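You operate a simulated robot arm through the tools that you are given. There is no shell and no other tool. Be economical: measure what you need, move in short steps, check, and stop when the job is done.

You are at the controls of a simulated robot arm. One attempt, no reset.

TASK
Strike the heaped gauge box level, then tip it into the mixing tub.
Fine: board and box go back; what is struck off stays in the catch tray. Set down upright: strike board.

The check looks at the end state, three seconds after you hand in, the way a careful person would. Anything else that was tipped, shoved, dropped, spilled or broken makes it a failure.

THE ROBOT
A 7-joint arm with a three-finger gripper, on a carriage that runs on a rail from [0.001, -2.476] to [0, 0.004] (x, y) and turns from -1.728 to 4.067 rad about z. Base frame: it is fixed where the carriage stands at the start and does not move with it; the origin is on the floor, on the carriage's upright axis, x ahead of it, y to its left, z up; the surface under the hand at the start is at about z = 0.8. Units: m, rad, N and s.
With the tool pointing down near the work surface it reaches from about 0.2 to 0.72 m from the robot's upright axis, wherever it stands. Its first joint turns from -2.007 to 2.007 rad. Places, roughly: mixing tub [0.5, -0.5, 0.9]. Payload 2.69 kg.
The TCP is the grasp point between the finger pads, 0.03 m short of the fingertips. In the tool frame z runs along the fingers and y along their closing line. Largest opening 0.128 m; the body of the gripper starts 0.117 m behind the TCP.
Orientation is told as [roll, pitch, yaw] about the base's x, y, z axes, in that order, counted from this pose: with the fingers straight down and closing along the base's y, the tool's x points along the base's -x, its y along +y and its z along -z.

THE INTERFACE
- The arm moves only by the tool step_arm. Its argument "deltas" is a list of rows, each a list of 7 numbers: the shift along the tool's x, y, z in cm, then the turn, a rotation vector about the tool's x, y, z in rad, then the finger opening in cm, from 0 to 12.8. In form: [[x, y, z, ax, ay, az, hand], ...]. A call has 1 to 10 rows; each row shifts and turns the commanded pose from where the row before left it, along the tool's axes as they then stand. A row lasts 0.2 s, in which the tool goes at most 0.05 m and 0.15 rad; a call with a longer step from one row to the next is refused whole, and so is a gripper value outside its range. Where a pose cannot be reached the arm comes as near as it can. A force on the tool above 40 N (or 10 N above the force at the start of the call, whichever is more), or a blocked arm, ends the call early, and 0.2 s more pass. Each finger halts on what it meets, pressing with about 27 N; the grip force reading is that of the motor and also rises with nothing between the fingers. The clock runs only during rows and for 0.2 s after the last one: add rows that do not move to give the fingers time. It gives the time, the measured TCP pose, the force on the tool (base axes), the opening and the grip force at its end, in the units of the frame above (readings bear some noise), with the torque about the TCP (base axes, N m) and any sound that the robot's microphone picked up.
- Cameras (640 x 400 px; columns grow to the right, rows downward): "scene" is now at [0.0089, 0.1454, 1.7209]; the picture's right is [-0.31, -0.95, 0.00], its down [-0.75, 0.25, -0.61] and it looks along [0.58, -0.19, -0.79] (base axes); focal length 249 px, centre (320, 200). "wrist" rides on the gripper at [0.058, 0.054, -0.131] in the tool frame; the picture's right is [-0.68, 0.74, 0.00], its down [-0.62, -0.57, -0.55] and it looks along [-0.40, -0.37, 0.84] (tool axes); focal length 234 px, centre (320, 200). There is no depth. A picture from a camera that has moved, and an enlarged one, comes with that camera's place and axes in the base frame and with its lens. The place of the scene camera against the robot may be out by one fixed shift of up to 0.012 m in any direction.
- snapshot(camera): a new picture of that camera. The clock stands still meanwhile.
- lift_body(by): slides the trunk up (or, below 0, down) by that many m; the arm and the scene camera ride with it, the base frame stays. It gives what a move gives, with no picture.
- drive_base(legs): drives the robot by 1 to 6 legs, each [ahead, left, turn to the left] in m, m and rad, along the robot's own axes; the way and the turn of a leg run together, so that a leg with both is an arc; at most 1.5 m and 3.142 rad a leg. The arm and the cameras ride along, it lands a little off, and it stops where it bumps. It keeps to its track: a leg is cut to what the track allows. It gives what a move gives.
- turn_head(pan, tilt): turns the head with the scene camera to pan (to the left, within 2.705 rad either way) and tilt (down, from -0.506 to 1.204), counted from straight ahead of the robot. It gives what a move gives.
- enlarge(camera, box): a new picture of the part [left, top, right, bottom] of that camera's present view, enlarged. The clock stands still meanwhile.
- hand_in(): hands the job in; it is judged then, once.

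Work in short steps. Places have to be worked out from the pictures, the camera data and where the tool is seen: move nearer, look again, correct. Check each grasp and each placing, and mend what went wrong. You have 120 turns and 90 pictures in all, those below and enlarged ones among them. Open the gripper and draw the arm clear of the work before you hand the job in, unless the task says otherwise; then end with one line.

The tools are called after "Call:" by a JSON object that holds its "method" and its "body". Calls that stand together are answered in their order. step_arm: Moves the arm, as the interface text tells. Its arguments: {"type":"object","properties":{"deltas":{"type":"array"}},"required":["deltas"]} The other tools are called the same way: lift_body (by) slides the trunk up or down; drive_base (legs) drives the base; turn_head (pan, tilt) turns the head that bears the scene camera; snapshot (camera) takes a picture; enlarge (camera, box) takes an enlarged picture of a part of a camera's view; hand_in () hands the job in.

At the start:

```text
time_s: 0.0
ee_pos: [0.441, 0.0974, 1.3331]
tool_rot: [0.0, 0.0, 0.001]
contact_force: [0.4, -0.4, 0.1]
moment: [0.01, 0.01, 0.03]
finger_gap: 0.1285
gripper_force: 0.0
trunk travel left (down, up): [-0.9, 0.09]
robot x, y, heading: [0.0005, -0.0013, 0.0]
head pan, tilt: [-0.316, 0.916]
```

scene: 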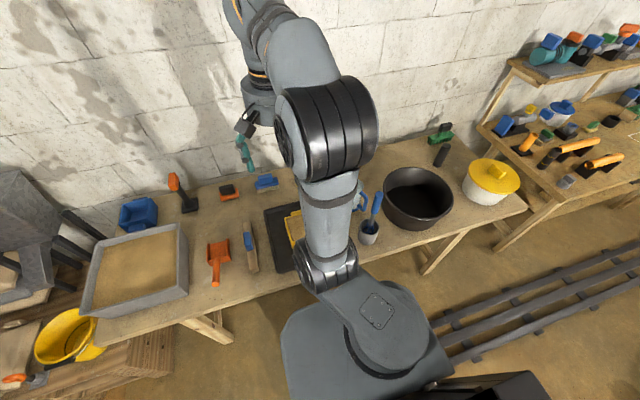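
wrist: 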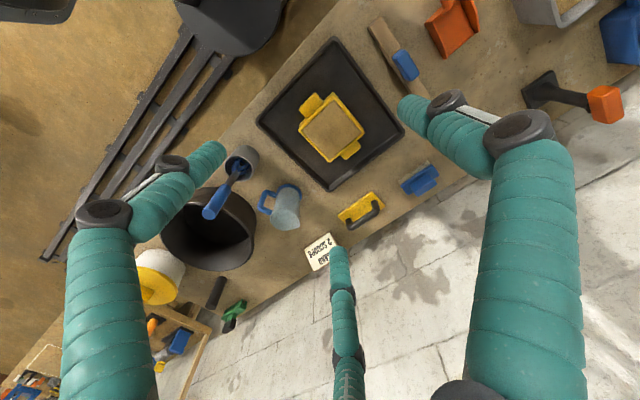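

The box with its tray sits about (0.53, 0.06), and the strike board with its blue grip lies around (0.5, 0.26). I'll look closer at both.

Call:
{"method": "enlarge", "body": {"camera": "wrist", "box": [240, 10, 440, 200]}}

Call:
{"method": "enlarge", "body": {"camera": "scene", "box": [190, 150, 470, 300]}}

Call:
{"method": "enlarge", "body": {"camera": "wrist", "box": [140, 120, 450, 310]}}

```text
2.11 times, centred on (340, 105) of wrist
camera zoom: at [0.3834, 0.1512, 1.4631], right [0.68, 0.74, 0.0], down [0.62, -0.57, 0.55], along [0.4, -0.37, -0.84], focal length 493 px, centre (278, 400)
```

zoom: 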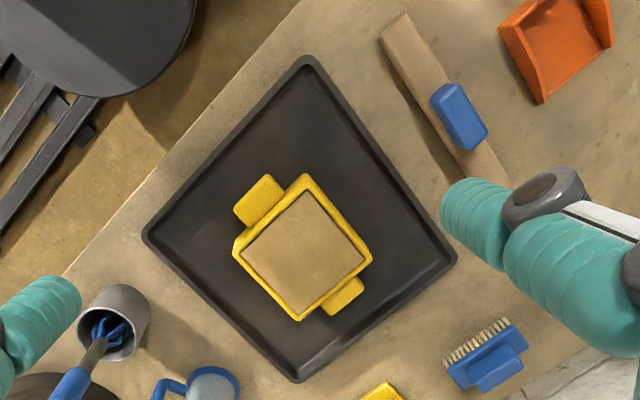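

```text
2.29 times, centred on (330, 225) of scene
camera zoom: at [0.0089, 0.1454, 1.7209], right [-0.31, -0.95, 0.0], down [-0.75, 0.25, -0.61], along [0.58, -0.19, -0.79], focal length 569 px, centre (297, 143)
```

zoom: 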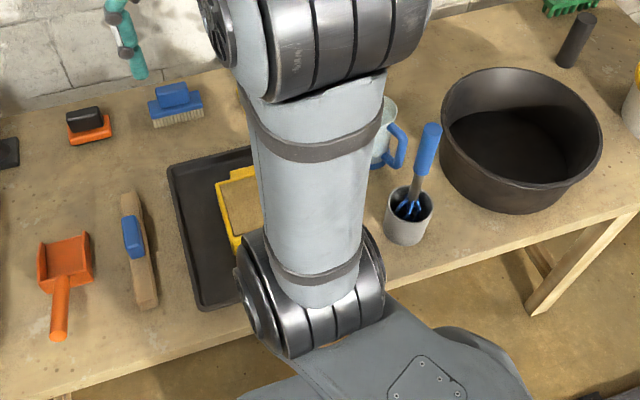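

```text
2.06 times, centred on (295, 215) of wrist
camera zoom: at [0.3834, 0.1512, 1.4631], right [0.68, 0.74, 0.0], down [0.62, -0.57, 0.55], along [0.4, -0.37, -0.84], focal length 483 px, centre (372, 169)
```

zoom: 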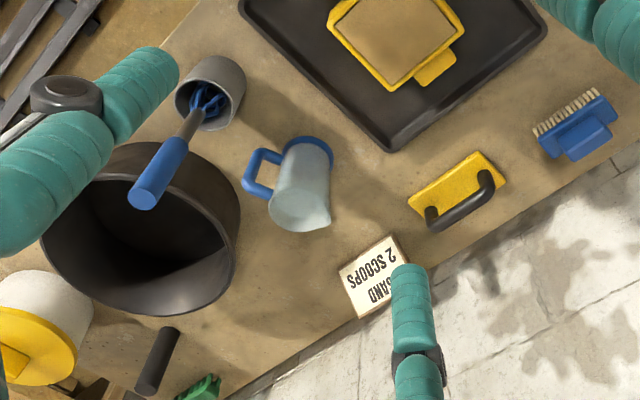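

Tray spans about x 0.39–0.68, y −0.085–0.187, axis-aligned; the box is ~0.115 square around (0.525, 0.057) with tab handles on the ±x sides. I move toward the board to view it closer.

Call:
{"method": "step_arm", "body": {"deltas": [[0.8, 3.3, 3.2, 0, 0, 0, 12.8], [0.8, 3.3, 3.2, 0, 0, 0, 12.8], [0.8, 3.3, 3.2, 0, 0, 0, 12.8], [0.8, 3.3, 3.2, 0, 0, 0, 12.8], [0.8, 3.3, 3.2, 0, 0, 0, 12.8], [0.8, 3.3, 3.2, 0, 0, 0, 12.8], [0.8, 3.3, 3.2, 0, 0, 0, 12.8], [0.8, 3.3, 3.2, 0, 0, 0, 12.8]]}}

Call:
{"method": "snapshot", "body": {"camera": "wrist"}}

Call:
{"method": "snapshot", "body": {"camera": "scene"}}

```text
time_s: 1.8
ee_pos: [0.374, 0.3634, 1.0771]
tool_rot: [-0.002, -0.001, 0.001]
contact_force: [0.5, 0.5, 0.0]
moment: [-0.08, 0.02, 0.0]
finger_gap: 0.1277
gripper_force: 0.1
trunk travel left (down, up): [-0.9, 0.09]
robot x, y, heading: [0.0005, 0.0029, -0.004]
head pan, tilt: [-0.316, 0.916]
```

```text
84 pictures are left
camera wrist: at [0.3155, 0.4171, 1.2068], right [0.68, 0.74, 0.0], down [0.62, -0.56, 0.55], along [0.4, -0.37, -0.84], focal length 234 px, centre (320, 200)
```

wrist: 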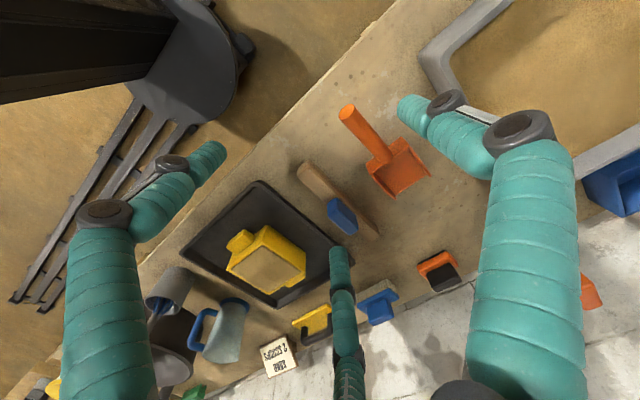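

```text
83 pictures are left
camera scene: at [0.009, 0.1483, 1.7207], right [-0.31, -0.95, 0.0], down [-0.75, 0.25, -0.61], along [0.58, -0.19, -0.79], focal length 249 px, centre (320, 200)
```

scene: 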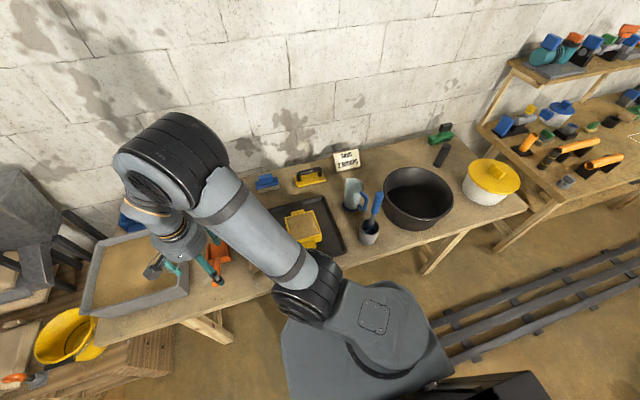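

Now I enlarge the box, board and the sign.

Call:
{"method": "enlarge", "body": {"camera": "wrist", "box": [280, 140, 400, 260]}}

Call:
{"method": "enlarge", "body": {"camera": "scene", "box": [240, 140, 400, 260]}}

Call:
{"method": "enlarge", "body": {"camera": "wrist", "box": [170, 170, 350, 310]}}

```text
3.33 times, centred on (340, 200) of wrist
camera zoom: at [0.3155, 0.4171, 1.2068], right [0.68, 0.74, 0.0], down [0.62, -0.56, 0.55], along [0.4, -0.37, -0.84], focal length 781 px, centre (253, 200)
```

zoom: 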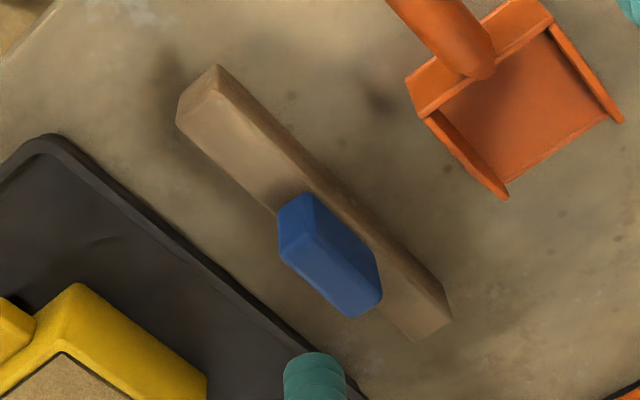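

```text
3.33 times, centred on (320, 200) of scene
camera zoom: at [0.009, 0.1483, 1.7207], right [-0.31, -0.95, 0.0], down [-0.75, 0.25, -0.61], along [0.58, -0.19, -0.79], focal length 829 px, centre (320, 200)
```

zoom: 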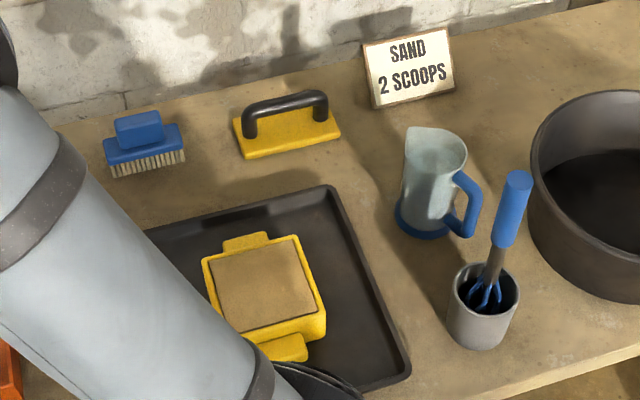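

```text
2.86 times, centred on (260, 240) of wrist
camera zoom: at [0.3155, 0.4171, 1.2068], right [0.68, 0.74, 0.0], down [0.62, -0.56, 0.55], along [0.4, -0.37, -0.84], focal length 669 px, centre (491, 86)
```

zoom: 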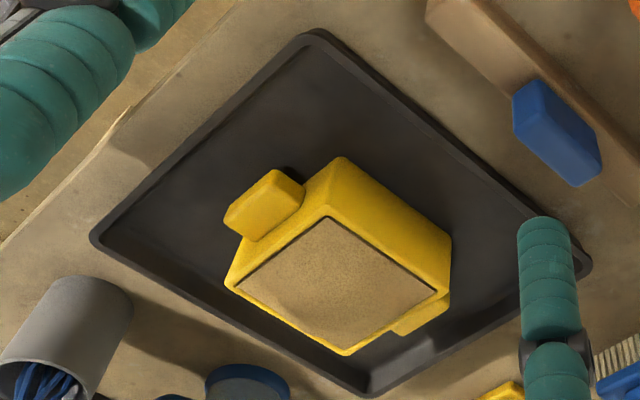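

The strike board seems to be a plank on edge (about y 0.258–0.28, x 0.43–0.675) with a blue grip on top near (0.54, 0.27). I move above it for a closer view.

Call:
{"method": "step_arm", "body": {"deltas": [[-3.3, -1.87, 1.5, 0, 0, 0, 12.8], [-3.3, -1.87, 1.5, 0, 0, 0, 12.8], [-3.3, -1.87, 1.5, 0, 0, 0, 12.8], [-3.3, -1.87, 1.5, 0, 0, 0, 12.8], [-3.3, -1.87, 1.5, 0, 0, 0, 12.8], [0, 0, 0, 0, 0, 0, 8]]}}

Call:
{"method": "snapshot", "body": {"camera": "wrist"}}

Call:
{"method": "enlarge", "body": {"camera": "scene", "box": [180, 140, 340, 260]}}

```text
time_s: 3.2
ee_pos: [0.5402, 0.2667, 1.0017]
tool_rot: [0.0, 0.0, 0.004]
contact_force: [0.3, 0.6, 0.3]
moment: [-0.02, -0.04, 0.0]
finger_gap: 0.1011
gripper_force: 1.2
trunk travel left (down, up): [-0.9, 0.09]
robot x, y, heading: [-0.0038, -0.0011, -0.001]
head pan, tilt: [-0.316, 0.916]
```

```text
79 pictures are left
camera wrist: at [0.4821, 0.3201, 1.1316], right [0.68, 0.74, 0.0], down [0.62, -0.56, 0.55], along [0.41, -0.37, -0.84], focal length 234 px, centre (320, 200)
```

wrist: 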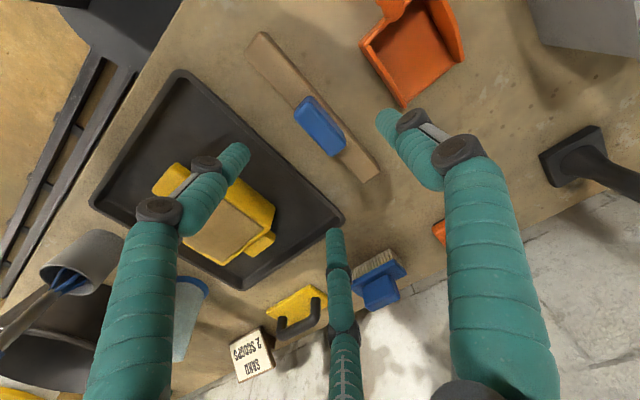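

```text
3.33 times, centred on (260, 200) of scene
camera zoom: at [0.0076, 0.1463, 1.7209], right [-0.31, -0.95, 0.0], down [-0.75, 0.25, -0.61], along [0.58, -0.19, -0.79], focal length 829 px, centre (520, 200)
```

zoom: 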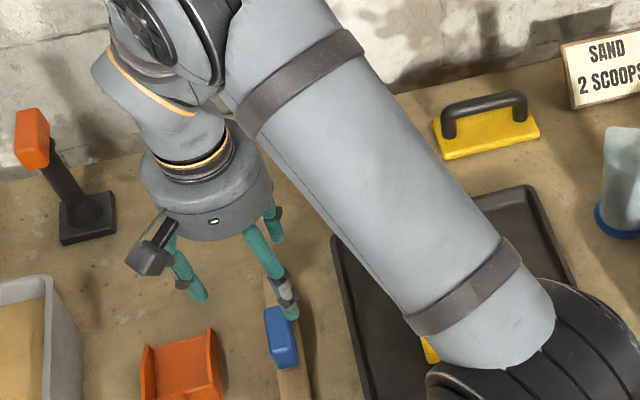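

The hand appears to have three tines (two on the −y side, spread along x). Before grasping I close it in the air and look how it comes together.

Call:
{"method": "step_arm", "body": {"deltas": [[0, 0, 0, 0, 0, 0, 3], [0, 0, 0, 0, 0, 0, 3], [0, 0, 0, 0, 0, 0, 3], [0, 0, 0, 0, 0, 0, 3], [0, 0, 0, 0, 0, 0, 3], [0, 0, 0, 0, 0, 0, 3]]}}

Call:
{"method": "snapshot", "body": {"camera": "wrist"}}

```text
time_s: 4.6
ee_pos: [0.5414, 0.2664, 1.0025]
tool_rot: [-0.001, 0.001, 0.001]
contact_force: [0.0, -0.3, -0.5]
moment: [0.02, 0.0, -0.01]
finger_gap: 0.0298
gripper_force: 0.0
trunk travel left (down, up): [-0.9, 0.09]
robot x, y, heading: [-0.0019, 0.0007, 0.002]
head pan, tilt: [-0.316, 0.916]
```

```text
77 pictures are left
camera wrist: at [0.4828, 0.3195, 1.1315], right [0.68, 0.74, 0.0], down [0.62, -0.57, 0.55], along [0.4, -0.37, -0.84], focal length 234 px, centre (320, 200)
```

wrist: 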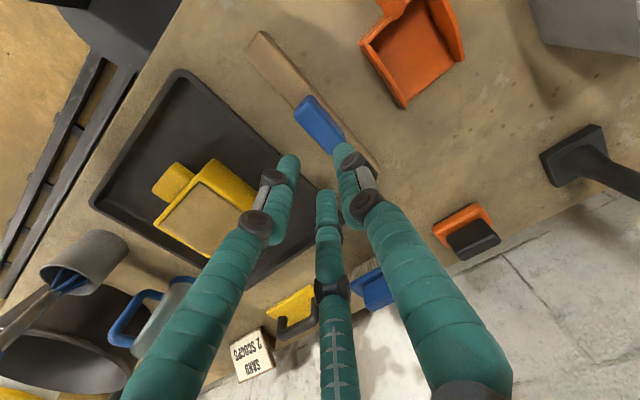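

The hand is indeed a three-jaw type visually (jaws at 120°). I look closely at the handle to get its size and position.

Call:
{"method": "enlarge", "body": {"camera": "wrist", "box": [240, 20, 400, 180]}}

```text
2.50 times, centred on (320, 100) of wrist
camera zoom: at [0.4828, 0.3195, 1.1315], right [0.68, 0.74, 0.0], down [0.62, -0.57, 0.55], along [0.4, -0.37, -0.84], focal length 585 px, centre (320, 450)
```

zoom: 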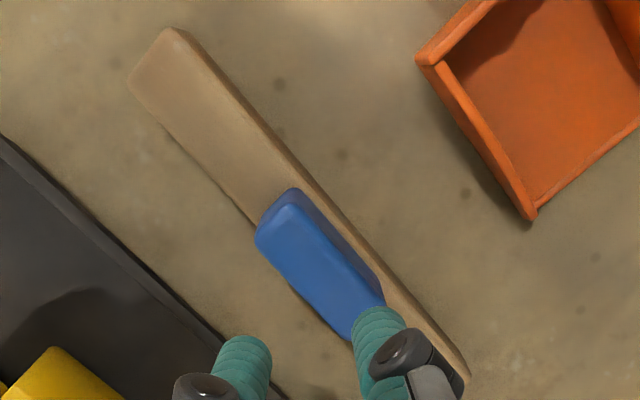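

Handle is about 0.026 wide, 0.06 long, centred near (0.538, 0.271). I open fully and descend to TCP z≈0.905, then check.

Call:
{"method": "step_arm", "body": {"deltas": [[0, 0, 0, 0, 0, 0, 12.8], [0, 0, 0, 0, 0, 0, 12.8], [0, 0, 0, 0, 0, 0, 12.8], [0, 0, 0, 0, 0, 0, 12.8], [0, 0, 0, 0, 0, 0, 12.8], [0.2, 0.2, 3, 0, 0, 0, 12.8], [0, 0, 3, 0, 0, 0, 12.8], [0, 0, 3, 0, 0, 0, 12.8], [0, 0, 0.8, 0, 0, 0, 12.8]]}}

Call:
{"method": "snapshot", "body": {"camera": "wrist"}}

Call:
{"method": "enlarge", "body": {"camera": "scene", "box": [180, 170, 300, 290]}}

```text
time_s: 6.6
ee_pos: [0.5408, 0.2695, 0.9052]
tool_rot: [0.001, 0.002, -0.002]
contact_force: [0.4, 0.6, 0.2]
moment: [-0.04, 0.04, 0.0]
finger_gap: 0.1278
gripper_force: 0.0
trunk travel left (down, up): [-0.9, 0.09]
robot x, y, heading: [0.005, 0.0002, 0.001]
head pan, tilt: [-0.316, 0.916]
```

```text
75 pictures are left
camera wrist: at [0.4817, 0.3238, 1.0342], right [0.68, 0.74, 0.0], down [0.62, -0.57, 0.55], along [0.4, -0.37, -0.84], focal length 234 px, centre (320, 200)
```

wrist: 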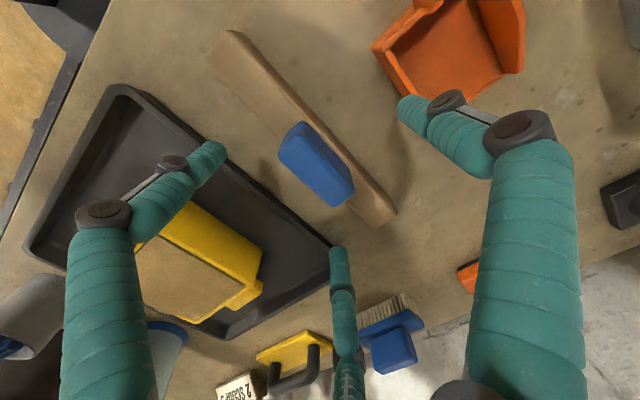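

```text
3.33 times, centred on (240, 230) of scene
camera zoom: at [0.0087, 0.1452, 1.721], right [-0.31, -0.95, 0.0], down [-0.75, 0.25, -0.61], along [0.58, -0.19, -0.79], focal length 829 px, centre (587, 100)
```

zoom: 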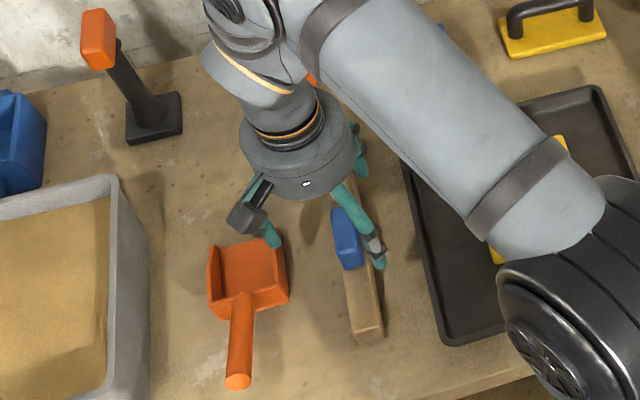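

Handle top comes out at z≈0.885. I lower to TCP z≈0.872 and close slowly.

Call:
{"method": "step_arm", "body": {"deltas": [[0, 0, 1.6, 0, 0, 0, 12.8], [0, 0, 1.6, 0, 0, 0, 12.8], [0, 0, 0, 0, 0, 0, 9], [0, 0, 0, 0, 0, 0, 7], [0, 0, 0, 0, 0, 0, 7]]}}

Call:
{"method": "snapshot", "body": {"camera": "wrist"}}

```text
time_s: 7.8
ee_pos: [0.5402, 0.2693, 0.8721]
tool_rot: [-0.002, 0.0, -0.001]
contact_force: [0.3, -0.9, 0.1]
moment: [0.0, -0.01, -0.01]
finger_gap: 0.0736
gripper_force: 0.6
trunk travel left (down, up): [-0.9, 0.09]
robot x, y, heading: [-0.0005, -0.0012, 0.002]
head pan, tilt: [-0.316, 0.916]
```

```text
73 pictures are left
camera wrist: at [0.4823, 0.3236, 1.0019], right [0.68, 0.74, 0.0], down [0.62, -0.57, 0.55], along [0.4, -0.37, -0.84], focal length 234 px, centre (320, 200)
```

wrist: 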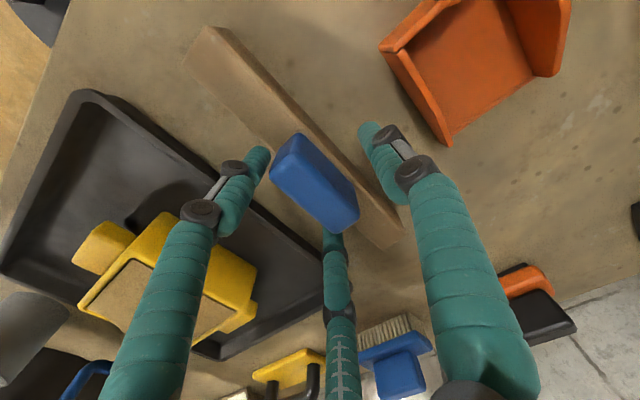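

The tines straddle the handle; I close on.

Call:
{"method": "step_arm", "body": {"deltas": [[0, 0, 0, 0, 0, 0, 5], [0, 0, 0, 0, 0, 0, 3.5], [0, 0, 0, 0, 0, 0, 2], [0, 0, 0, 0, 0, 0, 1], [0, 0, 0, 0, 0, 0, 1], [0, 0, 0, 0, 0, 0, 1]]}}

Call:
{"method": "snapshot", "body": {"camera": "wrist"}}

```text
time_s: 9.2
ee_pos: [0.5411, 0.2699, 0.8726]
tool_rot: [-0.002, 0.0, 0.0]
contact_force: [0.6, -0.7, 0.4]
moment: [-0.04, -0.01, 0.07]
finger_gap: 0.0389
gripper_force: 26.8
trunk travel left (down, up): [-0.9, 0.09]
robot x, y, heading: [-0.0002, -0.0044, -0.001]
head pan, tilt: [-0.316, 0.916]
```

```text
72 pictures are left
camera wrist: at [0.4824, 0.3237, 1.0019], right [0.68, 0.74, 0.0], down [0.62, -0.57, 0.55], along [0.4, -0.37, -0.84], focal length 234 px, centre (320, 200)
```

wrist: 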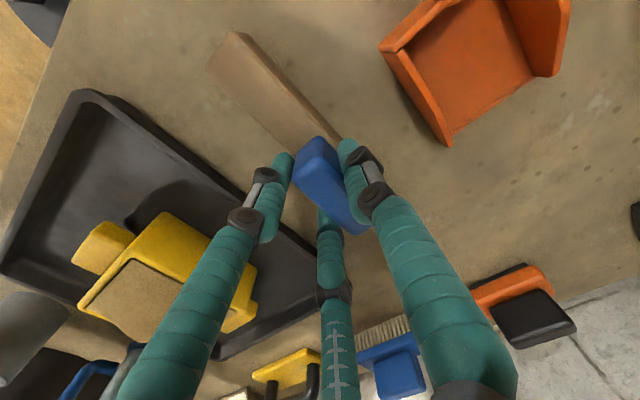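

Gap 0.039 with firm grip force: it behaves as a three-jaw hand, board bottom is 0.072 below the TCP. I lift straight up.

Call:
{"method": "step_arm", "body": {"deltas": [[0, 0, -1, 0, 0, 0, 1], [0, 0, -2, 0, 0, 0, 1], [0, 0, -4, 0, 0, 0, 1], [0, 0, -4, 0, 0, 0, 1], [0, 0, -4, 0, 0, 0, 1]]}}

Call:
{"method": "snapshot", "body": {"camera": "wrist"}}

Call:
{"method": "snapshot", "body": {"camera": "scene"}}

```text
time_s: 10.4
ee_pos: [0.5389, 0.2701, 1.0244]
tool_rot: [-0.001, -0.001, 0.0]
contact_force: [-1.1, -0.2, -1.6]
moment: [-0.01, 0.0, 0.01]
finger_gap: 0.0386
gripper_force: 27.9
trunk travel left (down, up): [-0.9, 0.09]
robot x, y, heading: [0.0026, 0.0015, 0.002]
head pan, tilt: [-0.316, 0.916]
```

```text
71 pictures are left
camera wrist: at [0.4811, 0.3223, 1.1535], right [0.68, 0.74, 0.0], down [0.62, -0.57, 0.55], along [0.4, -0.37, -0.84], focal length 234 px, centre (320, 200)
```

wrist: 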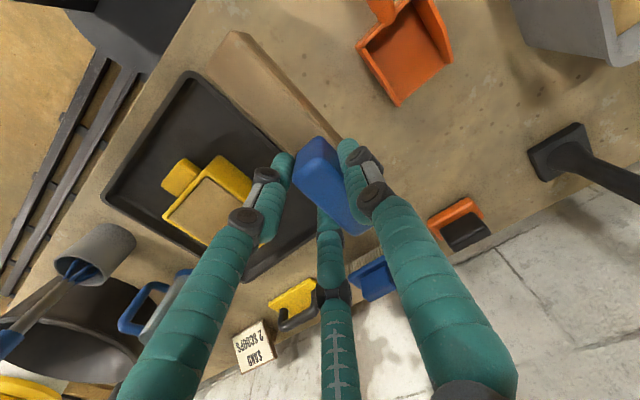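

```text
70 pictures are left
camera scene: at [0.0078, 0.1446, 1.7209], right [-0.31, -0.95, 0.0], down [-0.75, 0.25, -0.61], along [0.58, -0.19, -0.79], focal length 249 px, centre (320, 200)
```

scene: 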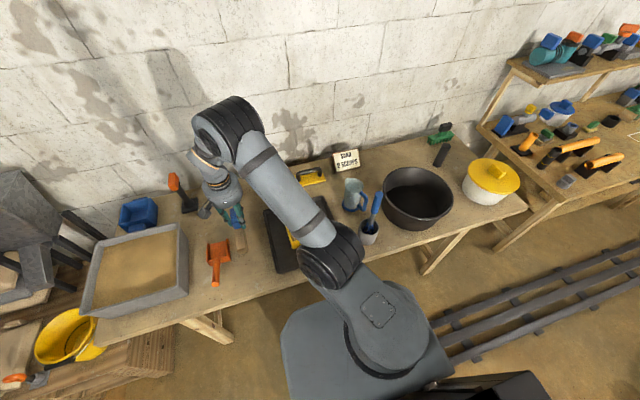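

Board is held firmly. I carry it to just above the +y edge of the box (bottom still ~0.93) and look.

Call:
{"method": "step_arm", "body": {"deltas": [[0.3, -4, 0, 0, 0, 0, 1], [0.3, -4, 0, 0, 0, 0, 1], [0.2, -4, 1, 0, 0, 0, 1], [0, -3.5, 1, 0, 0, 0, 1], [0, 0, 0, 0, 0, 0, 1]]}}

Call:
{"method": "snapshot", "body": {"camera": "wrist"}}

Call:
{"method": "snapshot", "body": {"camera": "scene"}}

```text
time_s: 11.6
ee_pos: [0.5323, 0.1161, 1.0026]
tool_rot: [-0.002, -0.001, 0.001]
contact_force: [-0.1, 0.5, -1.5]
moment: [-0.03, -0.01, -0.02]
finger_gap: 0.031
gripper_force: 27.3
trunk travel left (down, up): [-0.9, 0.09]
robot x, y, heading: [0.0034, 0.003, -0.003]
head pan, tilt: [-0.316, 0.916]
```

```text
69 pictures are left
camera wrist: at [0.4741, 0.1697, 1.132], right [0.68, 0.74, 0.0], down [0.62, -0.56, 0.55], along [0.4, -0.37, -0.84], focal length 234 px, centre (320, 200)
```

wrist: 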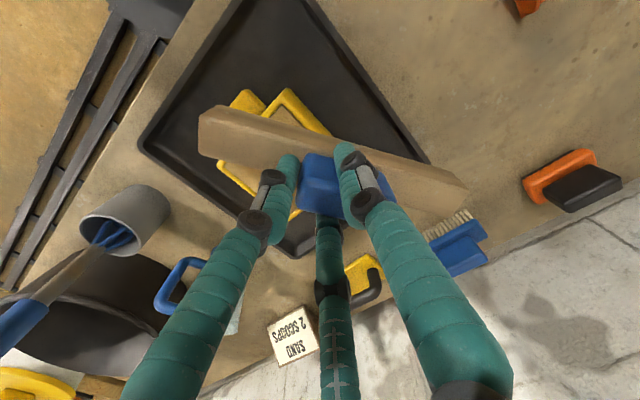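

```text
68 pictures are left
camera scene: at [0.0089, 0.1472, 1.7208], right [-0.31, -0.95, 0.0], down [-0.75, 0.25, -0.61], along [0.58, -0.19, -0.79], focal length 249 px, centre (320, 200)
```

scene: 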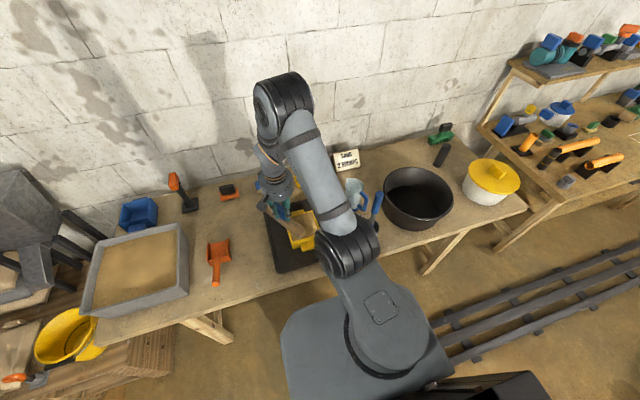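

The board has turned about 30° in the hand (gap dropped to 0.031). I wait a bit to see if the grip is stable now and zoom in.

Call:
{"method": "step_arm", "body": {"deltas": [[0, 0, 0, 0, 0, 0, 1], [0, 0, 0, 0, 0, 0, 1], [0, 0, 0, 0, 0, 0, 1], [0, 0, 0, 0, 0, 0, 1]]}}

Call:
{"method": "enlarge", "body": {"camera": "wrist", "box": [180, 70, 480, 257]}}

Call:
{"method": "enlarge", "body": {"camera": "scene", "box": [240, 160, 360, 280]}}

```text
time_s: 12.6
ee_pos: [0.5334, 0.1155, 1.0025]
tool_rot: [-0.002, -0.002, 0.0]
contact_force: [-1.0, -0.1, -1.9]
moment: [-0.02, 0.05, -0.04]
finger_gap: 0.0311
gripper_force: 27.0
trunk travel left (down, up): [-0.9, 0.09]
robot x, y, heading: [0.0005, 0.0012, 0.003]
head pan, tilt: [-0.316, 0.916]
```

```text
2.13 times, centred on (330, 164) of wrist
camera zoom: at [0.4744, 0.1688, 1.1322], right [0.68, 0.74, 0.0], down [0.62, -0.57, 0.55], along [0.4, -0.37, -0.84], focal length 500 px, centre (299, 278)
```

zoom: 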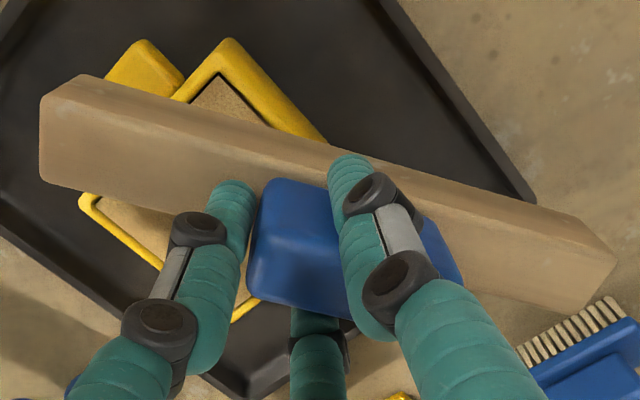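

```text
3.33 times, centred on (300, 220) of scene
camera zoom: at [0.0091, 0.1456, 1.7209], right [-0.31, -0.95, 0.0], down [-0.75, 0.25, -0.61], along [0.58, -0.19, -0.79], focal length 829 px, centre (387, 133)
```

zoom: 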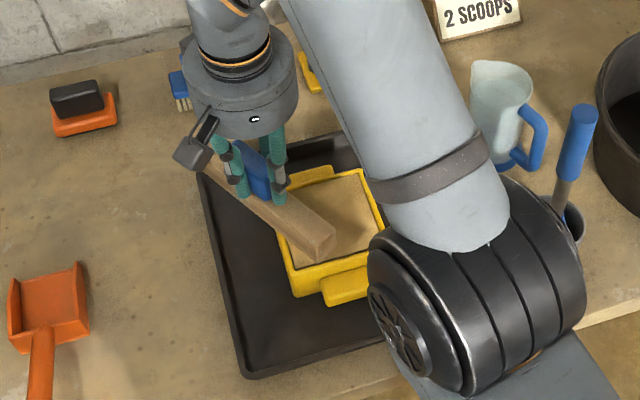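

The grip is now stable with one tine against the handle's end. I turn the tool −0.52 rad about the vertical so the plank runs along x again.

Call:
{"method": "step_arm", "body": {"deltas": [[0, 0, 0, 0, 0, 0.13, 1], [0, 0, 0, 0, 0, 0.13, 1], [0, 0, 0, 0, 0, 0.13, 1], [0, 0, 0, 0, 0, 0.13, 1], [0, 0, 0, 0, 0, 0, 1]]}}

Call:
{"method": "snapshot", "body": {"camera": "wrist"}}

Call:
{"method": "enlarge", "body": {"camera": "scene", "box": [240, 160, 360, 280]}}

```text
time_s: 13.8
ee_pos: [0.5329, 0.1158, 1.0024]
tool_rot: [0.0, 0.001, -0.521]
contact_force: [0.5, -0.2, -1.4]
moment: [-0.01, 0.06, -0.02]
finger_gap: 0.0312
gripper_force: 26.5
trunk travel left (down, up): [-0.9, 0.09]
robot x, y, heading: [-0.002, 0.0007, -0.005]
head pan, tilt: [-0.316, 0.916]
```

```text
65 pictures are left
camera wrist: at [0.5092, 0.1907, 1.1319], right [0.95, 0.3, 0.0], down [0.25, -0.8, 0.55], along [0.17, -0.52, -0.84], focal length 234 px, centre (320, 200)
```

wrist: 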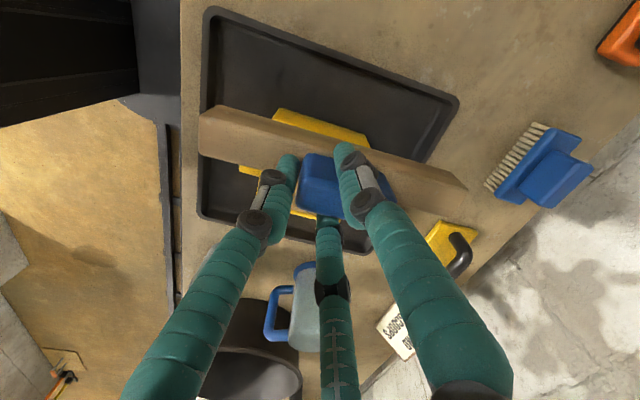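

```text
3.33 times, centred on (300, 220) of scene
camera zoom: at [0.0091, 0.1454, 1.7209], right [-0.31, -0.95, 0.0], down [-0.75, 0.25, -0.61], along [0.58, -0.19, -0.79], focal length 829 px, centre (387, 133)
```

zoom: 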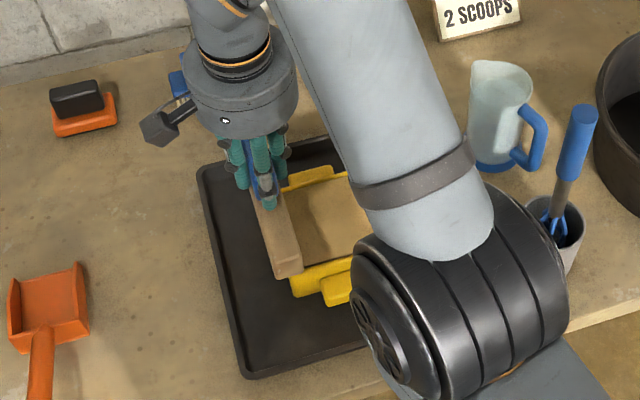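

The plank is along x again; its y extent is about TCP−0.010 to +0.019. I shift 2 cm toward −x and come down to bottom ≈0.89.

Call:
{"method": "step_arm", "body": {"deltas": [[1.73, -1.0, 0, 0, 0, 0, 1], [0, 0, 1.5, 0, 0, 0, 1], [0, 0, 1.5, 0, 0, 0, 1], [0, 0, 1.0, 0, 0, 0, 1]]}}

Call:
{"method": "enlarge", "body": {"camera": "wrist", "box": [180, 60, 500, 260]}}

Call:
{"method": "enlarge", "body": {"camera": "scene", "box": [260, 180, 350, 260]}}

```text
time_s: 14.8
ee_pos: [0.5127, 0.1153, 0.9619]
tool_rot: [0.0, 0.0, -0.521]
contact_force: [0.4, -0.5, -2.0]
moment: [-0.01, 0.09, -0.01]
finger_gap: 0.031
gripper_force: 27.1
trunk travel left (down, up): [-0.9, 0.09]
robot x, y, heading: [-0.0001, 0.0007, 0.002]
head pan, tilt: [-0.316, 0.916]
```

```text
2.00 times, centred on (340, 160) of wrist
camera zoom: at [0.4887, 0.1903, 1.0913], right [0.95, 0.3, 0.0], down [0.25, -0.8, 0.55], along [0.17, -0.52, -0.84], focal length 468 px, centre (280, 280)
```

zoom: 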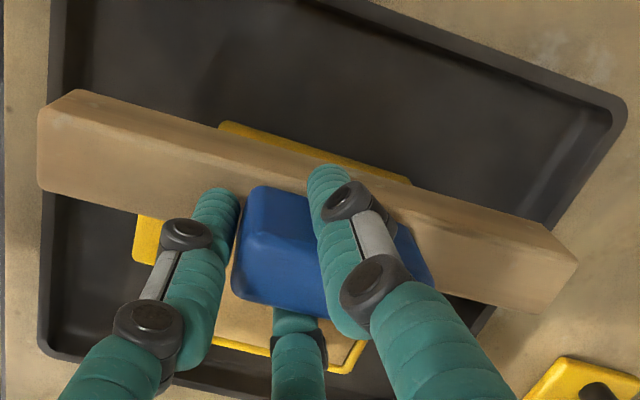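

```text
5.00 times, centred on (305, 220) of scene
camera zoom: at [0.0097, 0.1455, 1.7209], right [-0.31, -0.95, 0.0], down [-0.75, 0.25, -0.61], along [0.58, -0.19, -0.79], focal length 1244 px, centre (395, 100)
```

zoom: 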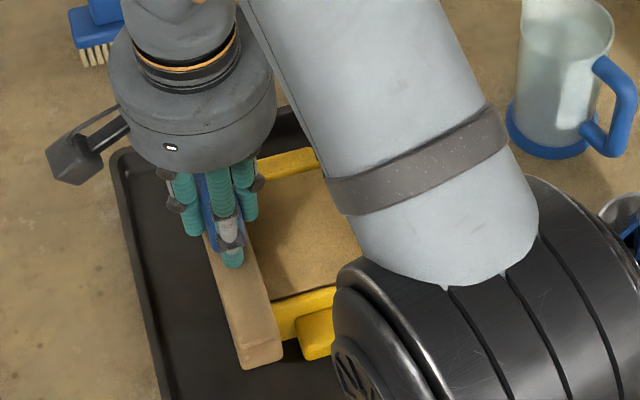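

The plank overhangs the +y rim. I lower in 3 mm steps to feel for the rim.

Call:
{"method": "step_arm", "body": {"deltas": [[0, 0, 0.3, 0, 0, 0, 1], [0, 0, 0.3, 0, 0, 0, 1], [0, 0, 0, 0, 0, 0, 1]]}}

Call:
{"method": "step_arm", "body": {"deltas": [[0, 0, 0.3, 0, 0, 0, 1], [0, 0, 0.2, 0, 0, 0, 1], [0, 0, 0, 0, 0, 0, 1]]}}

```text
time_s: 15.6
ee_pos: [0.5127, 0.115, 0.9565]
tool_rot: [-0.001, -0.001, -0.52]
contact_force: [0.2, 0.4, -1.5]
moment: [0.0, 0.03, -0.01]
finger_gap: 0.0309
gripper_force: 26.6
trunk travel left (down, up): [-0.9, 0.09]
robot x, y, heading: [-0.0008, -0.0013, -0.002]
head pan, tilt: [-0.316, 0.916]
```

```text
time_s: 16.4
ee_pos: [0.5132, 0.1157, 0.9513]
tool_rot: [-0.002, 0.0, -0.522]
contact_force: [-0.3, -0.1, -1.5]
moment: [0.02, 0.02, 0.0]
finger_gap: 0.0311
gripper_force: 26.8
trunk travel left (down, up): [-0.9, 0.09]
robot x, y, heading: [0.0038, -0.001, -0.003]
head pan, tilt: [-0.316, 0.916]
```

No contact at bottom ≈0.879; continue down.

Call:
{"method": "step_arm", "body": {"deltas": [[0, 0, 0.3, 0, 0, 0, 1], [0, 0, 0.2, 0, 0, 0, 1], [0, 0, 0, 0, 0, 0, 1]]}}

Call:
{"method": "step_arm", "body": {"deltas": [[0, 0, 0.2, 0, 0, 0, 1], [0, 0, 0.2, 0, 0, 0, 1], [0, 0, 0, 0, 0, 0, 1]]}}

Call:
{"method": "enlarge", "body": {"camera": "scene", "box": [260, 180, 350, 260]}}

```text
time_s: 17.2
ee_pos: [0.5141, 0.115, 0.9456]
tool_rot: [-0.001, 0.001, -0.522]
contact_force: [0.5, -0.3, -1.9]
moment: [0.03, 0.02, 0.01]
finger_gap: 0.0311
gripper_force: 27.1
trunk travel left (down, up): [-0.9, 0.09]
robot x, y, heading: [0.0012, -0.0016, 0.002]
head pan, tilt: [-0.316, 0.916]
```

```text
time_s: 18.0
ee_pos: [0.5128, 0.1162, 0.944]
tool_rot: [0.001, 0.001, -0.519]
contact_force: [0.1, 0.0, -0.9]
moment: [0.0, 0.05, -0.03]
finger_gap: 0.0313
gripper_force: 27.3
trunk travel left (down, up): [-0.9, 0.09]
robot x, y, heading: [-0.0006, 0.0023, 0.0]
head pan, tilt: [-0.316, 0.916]
```

```text
5.00 times, centred on (305, 220) of scene
camera zoom: at [0.0091, 0.1454, 1.7209], right [-0.31, -0.95, 0.0], down [-0.75, 0.25, -0.61], along [0.58, -0.19, -0.79], focal length 1244 px, centre (395, 100)
```

zoom: 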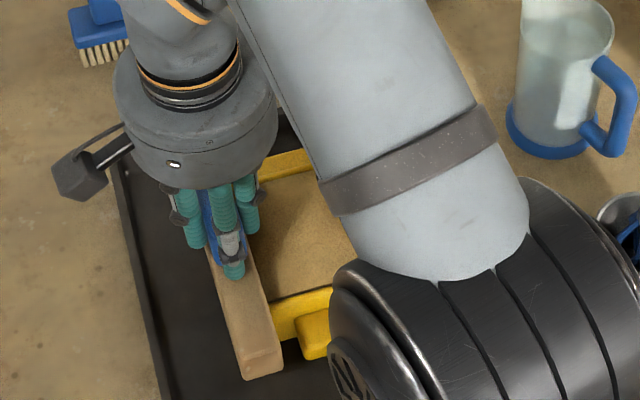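

Measured z (0.944) lags the command by ~2 mm and force changed slightly—perhaps first contact. Two more small steps.

Call:
{"method": "step_arm", "body": {"deltas": [[0, 0, 0.2, 0, 0, 0, 1], [0, 0, 0, 0, 0, 0, 1]]}}

Call:
{"method": "step_arm", "body": {"deltas": [[0, 0, 0.2, 0, 0, 0, 1], [0, 0, 0, 0, 0, 0, 1]]}}

```text
time_s: 18.6
ee_pos: [0.514, 0.1154, 0.9396]
tool_rot: [-0.001, -0.002, -0.519]
contact_force: [0.7, 0.2, -1.0]
moment: [0.0, 0.06, 0.02]
finger_gap: 0.0309
gripper_force: 27.7
trunk travel left (down, up): [-0.9, 0.09]
robot x, y, heading: [-0.0008, 0.0015, 0.001]
head pan, tilt: [-0.316, 0.916]
```

```text
time_s: 19.2
ee_pos: [0.5135, 0.1156, 0.9383]
tool_rot: [-0.001, 0.0, -0.522]
contact_force: [-0.4, -0.4, -1.5]
moment: [-0.05, 0.03, -0.01]
finger_gap: 0.0313
gripper_force: 27.2
trunk travel left (down, up): [-0.9, 0.09]
robot x, y, heading: [-0.001, -0.0002, 0.004]
head pan, tilt: [-0.316, 0.916]
```

Still free at bottom ≈0.866; continue.

Call:
{"method": "step_arm", "body": {"deltas": [[0, 0, 0.2, 0, 0, 0, 1], [0, 0, 0.1, 0, 0, 0, 1], [0, 0, 0, 0, 0, 0, 1]]}}

Call:
{"method": "step_arm", "body": {"deltas": [[0, 0, 0.2, 0, 0, 0, 1], [0, 0, 0.1, 0, 0, 0, 1], [0, 0, 0, 0, 0, 0, 1]]}}

Call:
{"method": "enlarge", "body": {"camera": "wrist", "box": [180, 60, 500, 260]}}

Call:
{"method": "enlarge", "body": {"camera": "scene", "box": [260, 180, 350, 260]}}

```text
time_s: 20.0
ee_pos: [0.5138, 0.1161, 0.9371]
tool_rot: [0.003, -0.001, -0.522]
contact_force: [-0.8, 0.9, 14.6]
moment: [-0.08, 0.09, 0.02]
finger_gap: 0.0311
gripper_force: 27.2
trunk travel left (down, up): [-0.9, 0.09]
robot x, y, heading: [-0.0009, -0.0001, -0.0]
head pan, tilt: [-0.316, 0.916]
```

```text
time_s: 20.8
ee_pos: [0.5126, 0.1154, 0.9334]
tool_rot: [0.003, -0.003, -0.518]
contact_force: [0.4, 5.8, 25.5]
moment: [0.13, -0.44, 0.11]
finger_gap: 0.0312
gripper_force: 27.0
trunk travel left (down, up): [-0.9, 0.09]
robot x, y, heading: [0.0033, 0.0003, 0.001]
head pan, tilt: [-0.316, 0.916]
```

```text
2.00 times, centred on (340, 160) of wrist
camera zoom: at [0.4881, 0.1907, 1.0633], right [0.95, 0.3, 0.0], down [0.25, -0.8, 0.55], along [0.17, -0.52, -0.84], focal length 468 px, centre (280, 280)
```

zoom: 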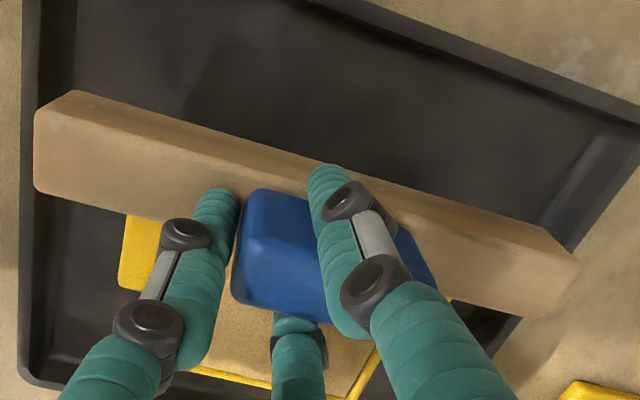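

```text
5.00 times, centred on (305, 220) of scene
camera zoom: at [0.0058, 0.1458, 1.721], right [-0.31, -0.95, 0.0], down [-0.75, 0.25, -0.61], along [0.58, -0.19, -0.79], focal length 1244 px, centre (395, 100)
```

zoom: 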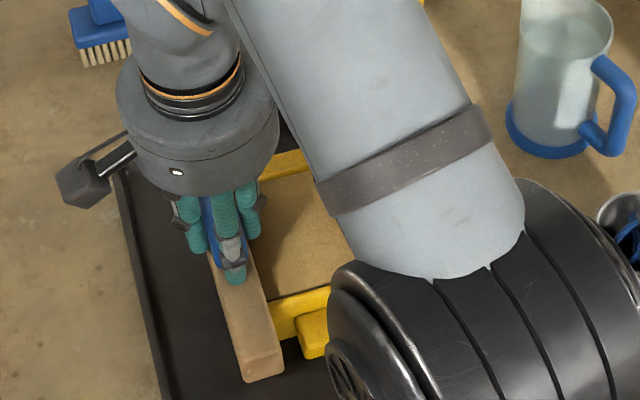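

Contact started near TCP z≈0.938 (rim felt, ~27 N now). I back off in 1 mm steps to find the light-contact height.

Call:
{"method": "step_arm", "body": {"deltas": [[0, 0, -0.15, 0, 0, 0, 1], [0, 0, 0, 0, 0, 0, 1]]}}

Call:
{"method": "step_arm", "body": {"deltas": [[0, 0, -0.15, 0, 0, 0, 1], [0, 0, 0, 0, 0, 0, 1]]}}

```text
time_s: 21.4
ee_pos: [0.5116, 0.1148, 0.9338]
tool_rot: [0.0, 0.001, -0.522]
contact_force: [2.8, 2.5, 8.8]
moment: [0.12, -0.85, 0.24]
finger_gap: 0.0311
gripper_force: 27.0
trunk travel left (down, up): [-0.9, 0.09]
robot x, y, heading: [0.0004, 0.0015, -0.001]
head pan, tilt: [-0.316, 0.916]
```

```text
time_s: 22.0
ee_pos: [0.513, 0.1149, 0.9351]
tool_rot: [-0.002, 0.002, -0.52]
contact_force: [0.0, -0.1, -2.1]
moment: [0.02, 0.04, 0.02]
finger_gap: 0.0309
gripper_force: 26.8
trunk travel left (down, up): [-0.9, 0.09]
robot x, y, heading: [-0.0008, 0.0013, -0.002]
head pan, tilt: [-0.316, 0.916]
```

Free at this height; light contact is ~1.5 mm lower. I press lightly and start sweeping toward −y, 5 mm per row.

Call:
{"method": "step_arm", "body": {"deltas": [[0, 0, 0.15, 0, 0, 0, 1], [-0.249, -0.434, 0, 0, 0, 0, 1], [-0.249, -0.434, 0, 0, 0, 0, 1], [-0.249, -0.434, 0, 0, 0, 0, 1], [-0.249, -0.434, 0, 0, 0, 0, 1]]}}

Call:
{"method": "enlarge", "body": {"camera": "wrist", "box": [180, 60, 500, 260]}}

Call:
{"method": "enlarge", "body": {"camera": "scene", "box": [260, 180, 350, 260]}}

```text
time_s: 23.2
ee_pos: [0.5132, 0.0951, 0.9348]
tool_rot: [0.0, 0.001, -0.522]
contact_force: [0.0, 0.8, 3.5]
moment: [0.04, 0.19, -0.03]
finger_gap: 0.0312
gripper_force: 27.1
trunk travel left (down, up): [-0.9, 0.09]
robot x, y, heading: [-0.0012, 0.0001, -0.002]
head pan, tilt: [-0.316, 0.916]
```

```text
2.00 times, centred on (340, 160) of wrist
camera zoom: at [0.4893, 0.1705, 1.0634], right [0.95, 0.3, 0.0], down [0.25, -0.8, 0.55], along [0.17, -0.52, -0.84], focal length 468 px, centre (280, 280)
```

zoom: 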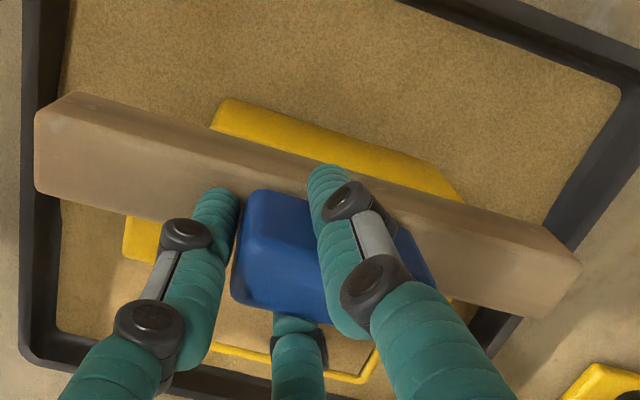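

```text
5.00 times, centred on (305, 220) of scene
camera zoom: at [0.0086, 0.1454, 1.721], right [-0.31, -0.95, 0.0], down [-0.75, 0.25, -0.61], along [0.58, -0.19, -0.79], focal length 1244 px, centre (395, 100)
```

zoom: 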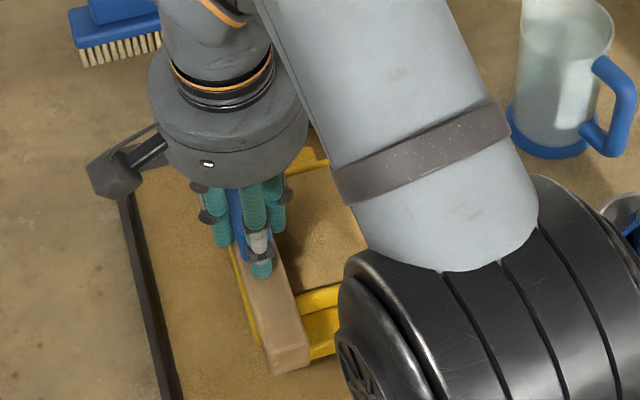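

The tray shows struck-off sand already, and the press is ~5 N. I continue the sweep.

Call:
{"method": "step_arm", "body": {"deltas": [[-0.249, -0.434, 0, 0, 0, 0, 1], [-0.249, -0.434, 0, 0, 0, 0, 1], [-0.249, -0.434, 0, 0, 0, 0, 1], [-0.249, -0.434, 0, 0, 0, 0, 1], [-0.249, -0.434, 0, 0, 0, 0, 1], [-0.249, -0.434, 0, 0, 0, 0, 1], [-0.249, -0.434, 0, 0, 0, 0, 1], [-0.249, -0.434, 0, 0, 0, 0, 1], [-0.249, -0.434, 0, 0, 0, 0, 1], [-0.249, -0.434, 0, 0, 0, 0, 1]]}}

Call:
{"method": "snapshot", "body": {"camera": "wrist"}}

```text
time_s: 25.4
ee_pos: [0.5146, 0.045, 0.9344]
tool_rot: [0.0, 0.0, -0.519]
contact_force: [-0.1, 0.3, -2.3]
moment: [0.01, 0.02, 0.0]
finger_gap: 0.0311
gripper_force: 27.5
trunk travel left (down, up): [-0.9, 0.09]
robot x, y, heading: [-0.0022, 0.0021, -0.001]
head pan, tilt: [-0.316, 0.916]
```

```text
56 pictures are left
camera wrist: at [0.4899, 0.1196, 1.0635], right [0.95, 0.3, 0.0], down [0.25, -0.8, 0.55], along [0.17, -0.52, -0.84], focal length 234 px, centre (320, 200)
```

wrist: 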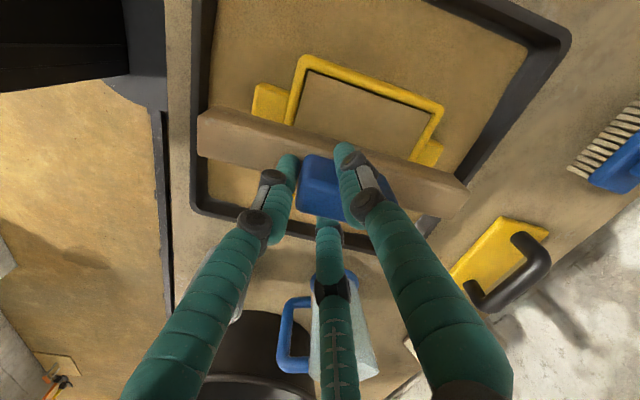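

The swept part looks level; contact has become nil, so I add 1 mm downward and finish the sweep.

Call:
{"method": "step_arm", "body": {"deltas": [[-0.249, -0.434, 0.1, 0, 0, 0, 1], [-0.249, -0.434, 0, 0, 0, 0, 1], [-0.249, -0.434, 0, 0, 0, 0, 1], [-0.249, -0.434, 0, 0, 0, 0, 1], [-0.249, -0.434, 0, 0, 0, 0, 1], [-0.249, -0.434, 0, 0, 0, 0, 1], [-0.249, -0.434, 0, 0, 0, 0, 1]]}}

Call:
{"method": "step_arm", "body": {"deltas": [[-0.249, -0.434, 0, 0, 0, 0, 1], [-0.249, -0.434, 0, 0, 0, 0, 1], [-0.249, -0.434, -0.1, 0, 0, 0, 1], [-0.249, -0.434, 0, 0, 0, 0, 1], [-0.249, -0.434, 0, 0, 0, 0, 1], [-0.249, -0.434, 0, 0, 0, 0, 1], [-0.249, -0.434, 0, 0, 0, 0, 1], [0, 0, -0.5, 0, 0, 0, 1]]}}

Call:
{"method": "snapshot", "body": {"camera": "wrist"}}

```text
time_s: 27.0
ee_pos: [0.5122, 0.0105, 0.933]
tool_rot: [-0.001, -0.002, -0.52]
contact_force: [0.6, 5.5, 14.9]
moment: [0.17, -0.06, 0.04]
finger_gap: 0.0313
gripper_force: 26.8
trunk travel left (down, up): [-0.9, 0.09]
robot x, y, heading: [-0.001, 0.0005, -0.002]
head pan, tilt: [-0.316, 0.916]
```

```text
time_s: 28.8
ee_pos: [0.5141, -0.0237, 0.9394]
tool_rot: [0.0, 0.001, -0.521]
contact_force: [0.3, 1.0, -1.1]
moment: [-0.03, 0.0, 0.03]
finger_gap: 0.0312
gripper_force: 26.6
trunk travel left (down, up): [-0.9, 0.09]
robot x, y, heading: [-0.0018, 0.001, -0.001]
head pan, tilt: [-0.316, 0.916]
```

```text
55 pictures are left
camera wrist: at [0.4891, 0.0517, 1.0684], right [0.95, 0.3, 0.0], down [0.25, -0.8, 0.55], along [0.17, -0.52, -0.84], focal length 234 px, centre (320, 200)
```

wrist: 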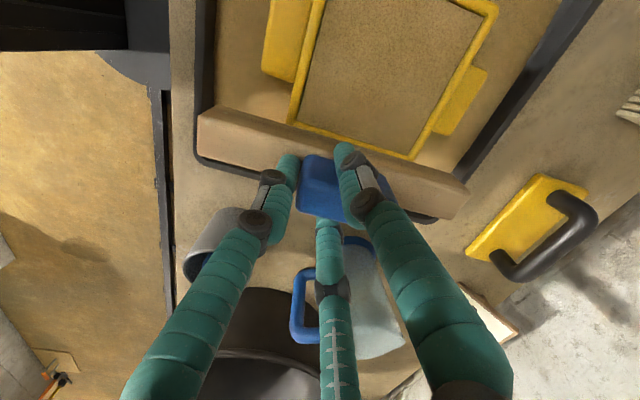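

Sweep done and the sand looks level. I lift the board clear and inspect the box.

Call:
{"method": "step_arm", "body": {"deltas": [[0, 0, -3, 0, 0, 0, 1], [0, 0, -4, 0, 0, 0, 1], [0, 0, -3, 0, 0, 0, 1], [0.75, 1.3, 0, 0, 0, 0, 1], [1.5, 2.6, 0, 0, 0, 0, 1], [1.5, 2.6, 0, 0, 0, 0, 1], [1.5, 2.6, 0, 0, 0, 0, 1], [1.5, 2.6, 0, 0, 0, 0, 1], [1.5, 2.6, 0, 0, 0, 0, 1], [1.5, 2.6, 0, 0, 0, 0, 1]]}}

Call:
{"method": "step_arm", "body": {"deltas": [[1.5, 2.6, 0, 0, 0, 0, 1], [1.5, 2.6, 0, 0, 0, 0, 1], [1.2, 2.08, 0, 0, 0, 0, 1], [0, 0, 0, 0, 0, 0, 1]]}}

Call:
{"method": "snapshot", "body": {"camera": "wrist"}}

Call:
{"method": "enlarge", "body": {"camera": "scene", "box": [180, 160, 400, 290]}}

```text
time_s: 31.0
ee_pos: [0.5117, 0.1749, 1.0373]
tool_rot: [-0.003, 0.001, -0.52]
contact_force: [0.0, 0.5, -1.5]
moment: [-0.08, 0.01, 0.01]
finger_gap: 0.0312
gripper_force: 27.3
trunk travel left (down, up): [-0.9, 0.09]
robot x, y, heading: [0.0029, 0.0001, 0.0]
head pan, tilt: [-0.316, 0.916]
```

```text
time_s: 32.0
ee_pos: [0.5124, 0.2548, 1.0376]
tool_rot: [-0.001, 0.001, -0.52]
contact_force: [-0.8, 1.0, -0.7]
moment: [0.02, 0.04, -0.01]
finger_gap: 0.0311
gripper_force: 26.9
trunk travel left (down, up): [-0.9, 0.09]
robot x, y, heading: [0.0017, -0.0003, -0.003]
head pan, tilt: [-0.316, 0.916]
```

```text
54 pictures are left
camera wrist: at [0.4889, 0.3314, 1.1667], right [0.95, 0.3, 0.0], down [0.25, -0.8, 0.55], along [0.17, -0.52, -0.84], focal length 234 px, centre (320, 200)
```

wrist: 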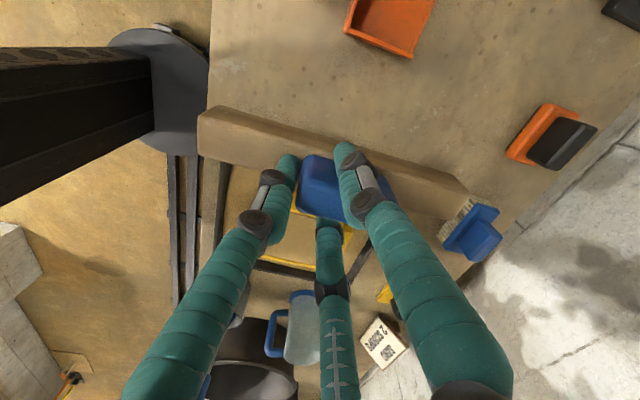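

```text
2.91 times, centred on (290, 225) of scene
camera zoom: at [0.0091, 0.1448, 1.721], right [-0.31, -0.95, 0.0], down [-0.75, 0.25, -0.61], along [0.58, -0.19, -0.79], focal length 724 px, centre (407, 127)
```

zoom: 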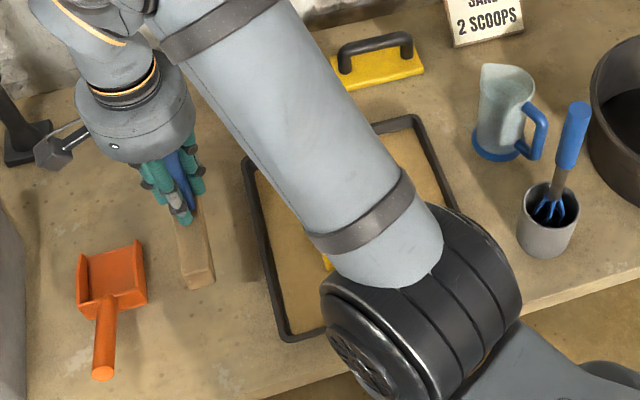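

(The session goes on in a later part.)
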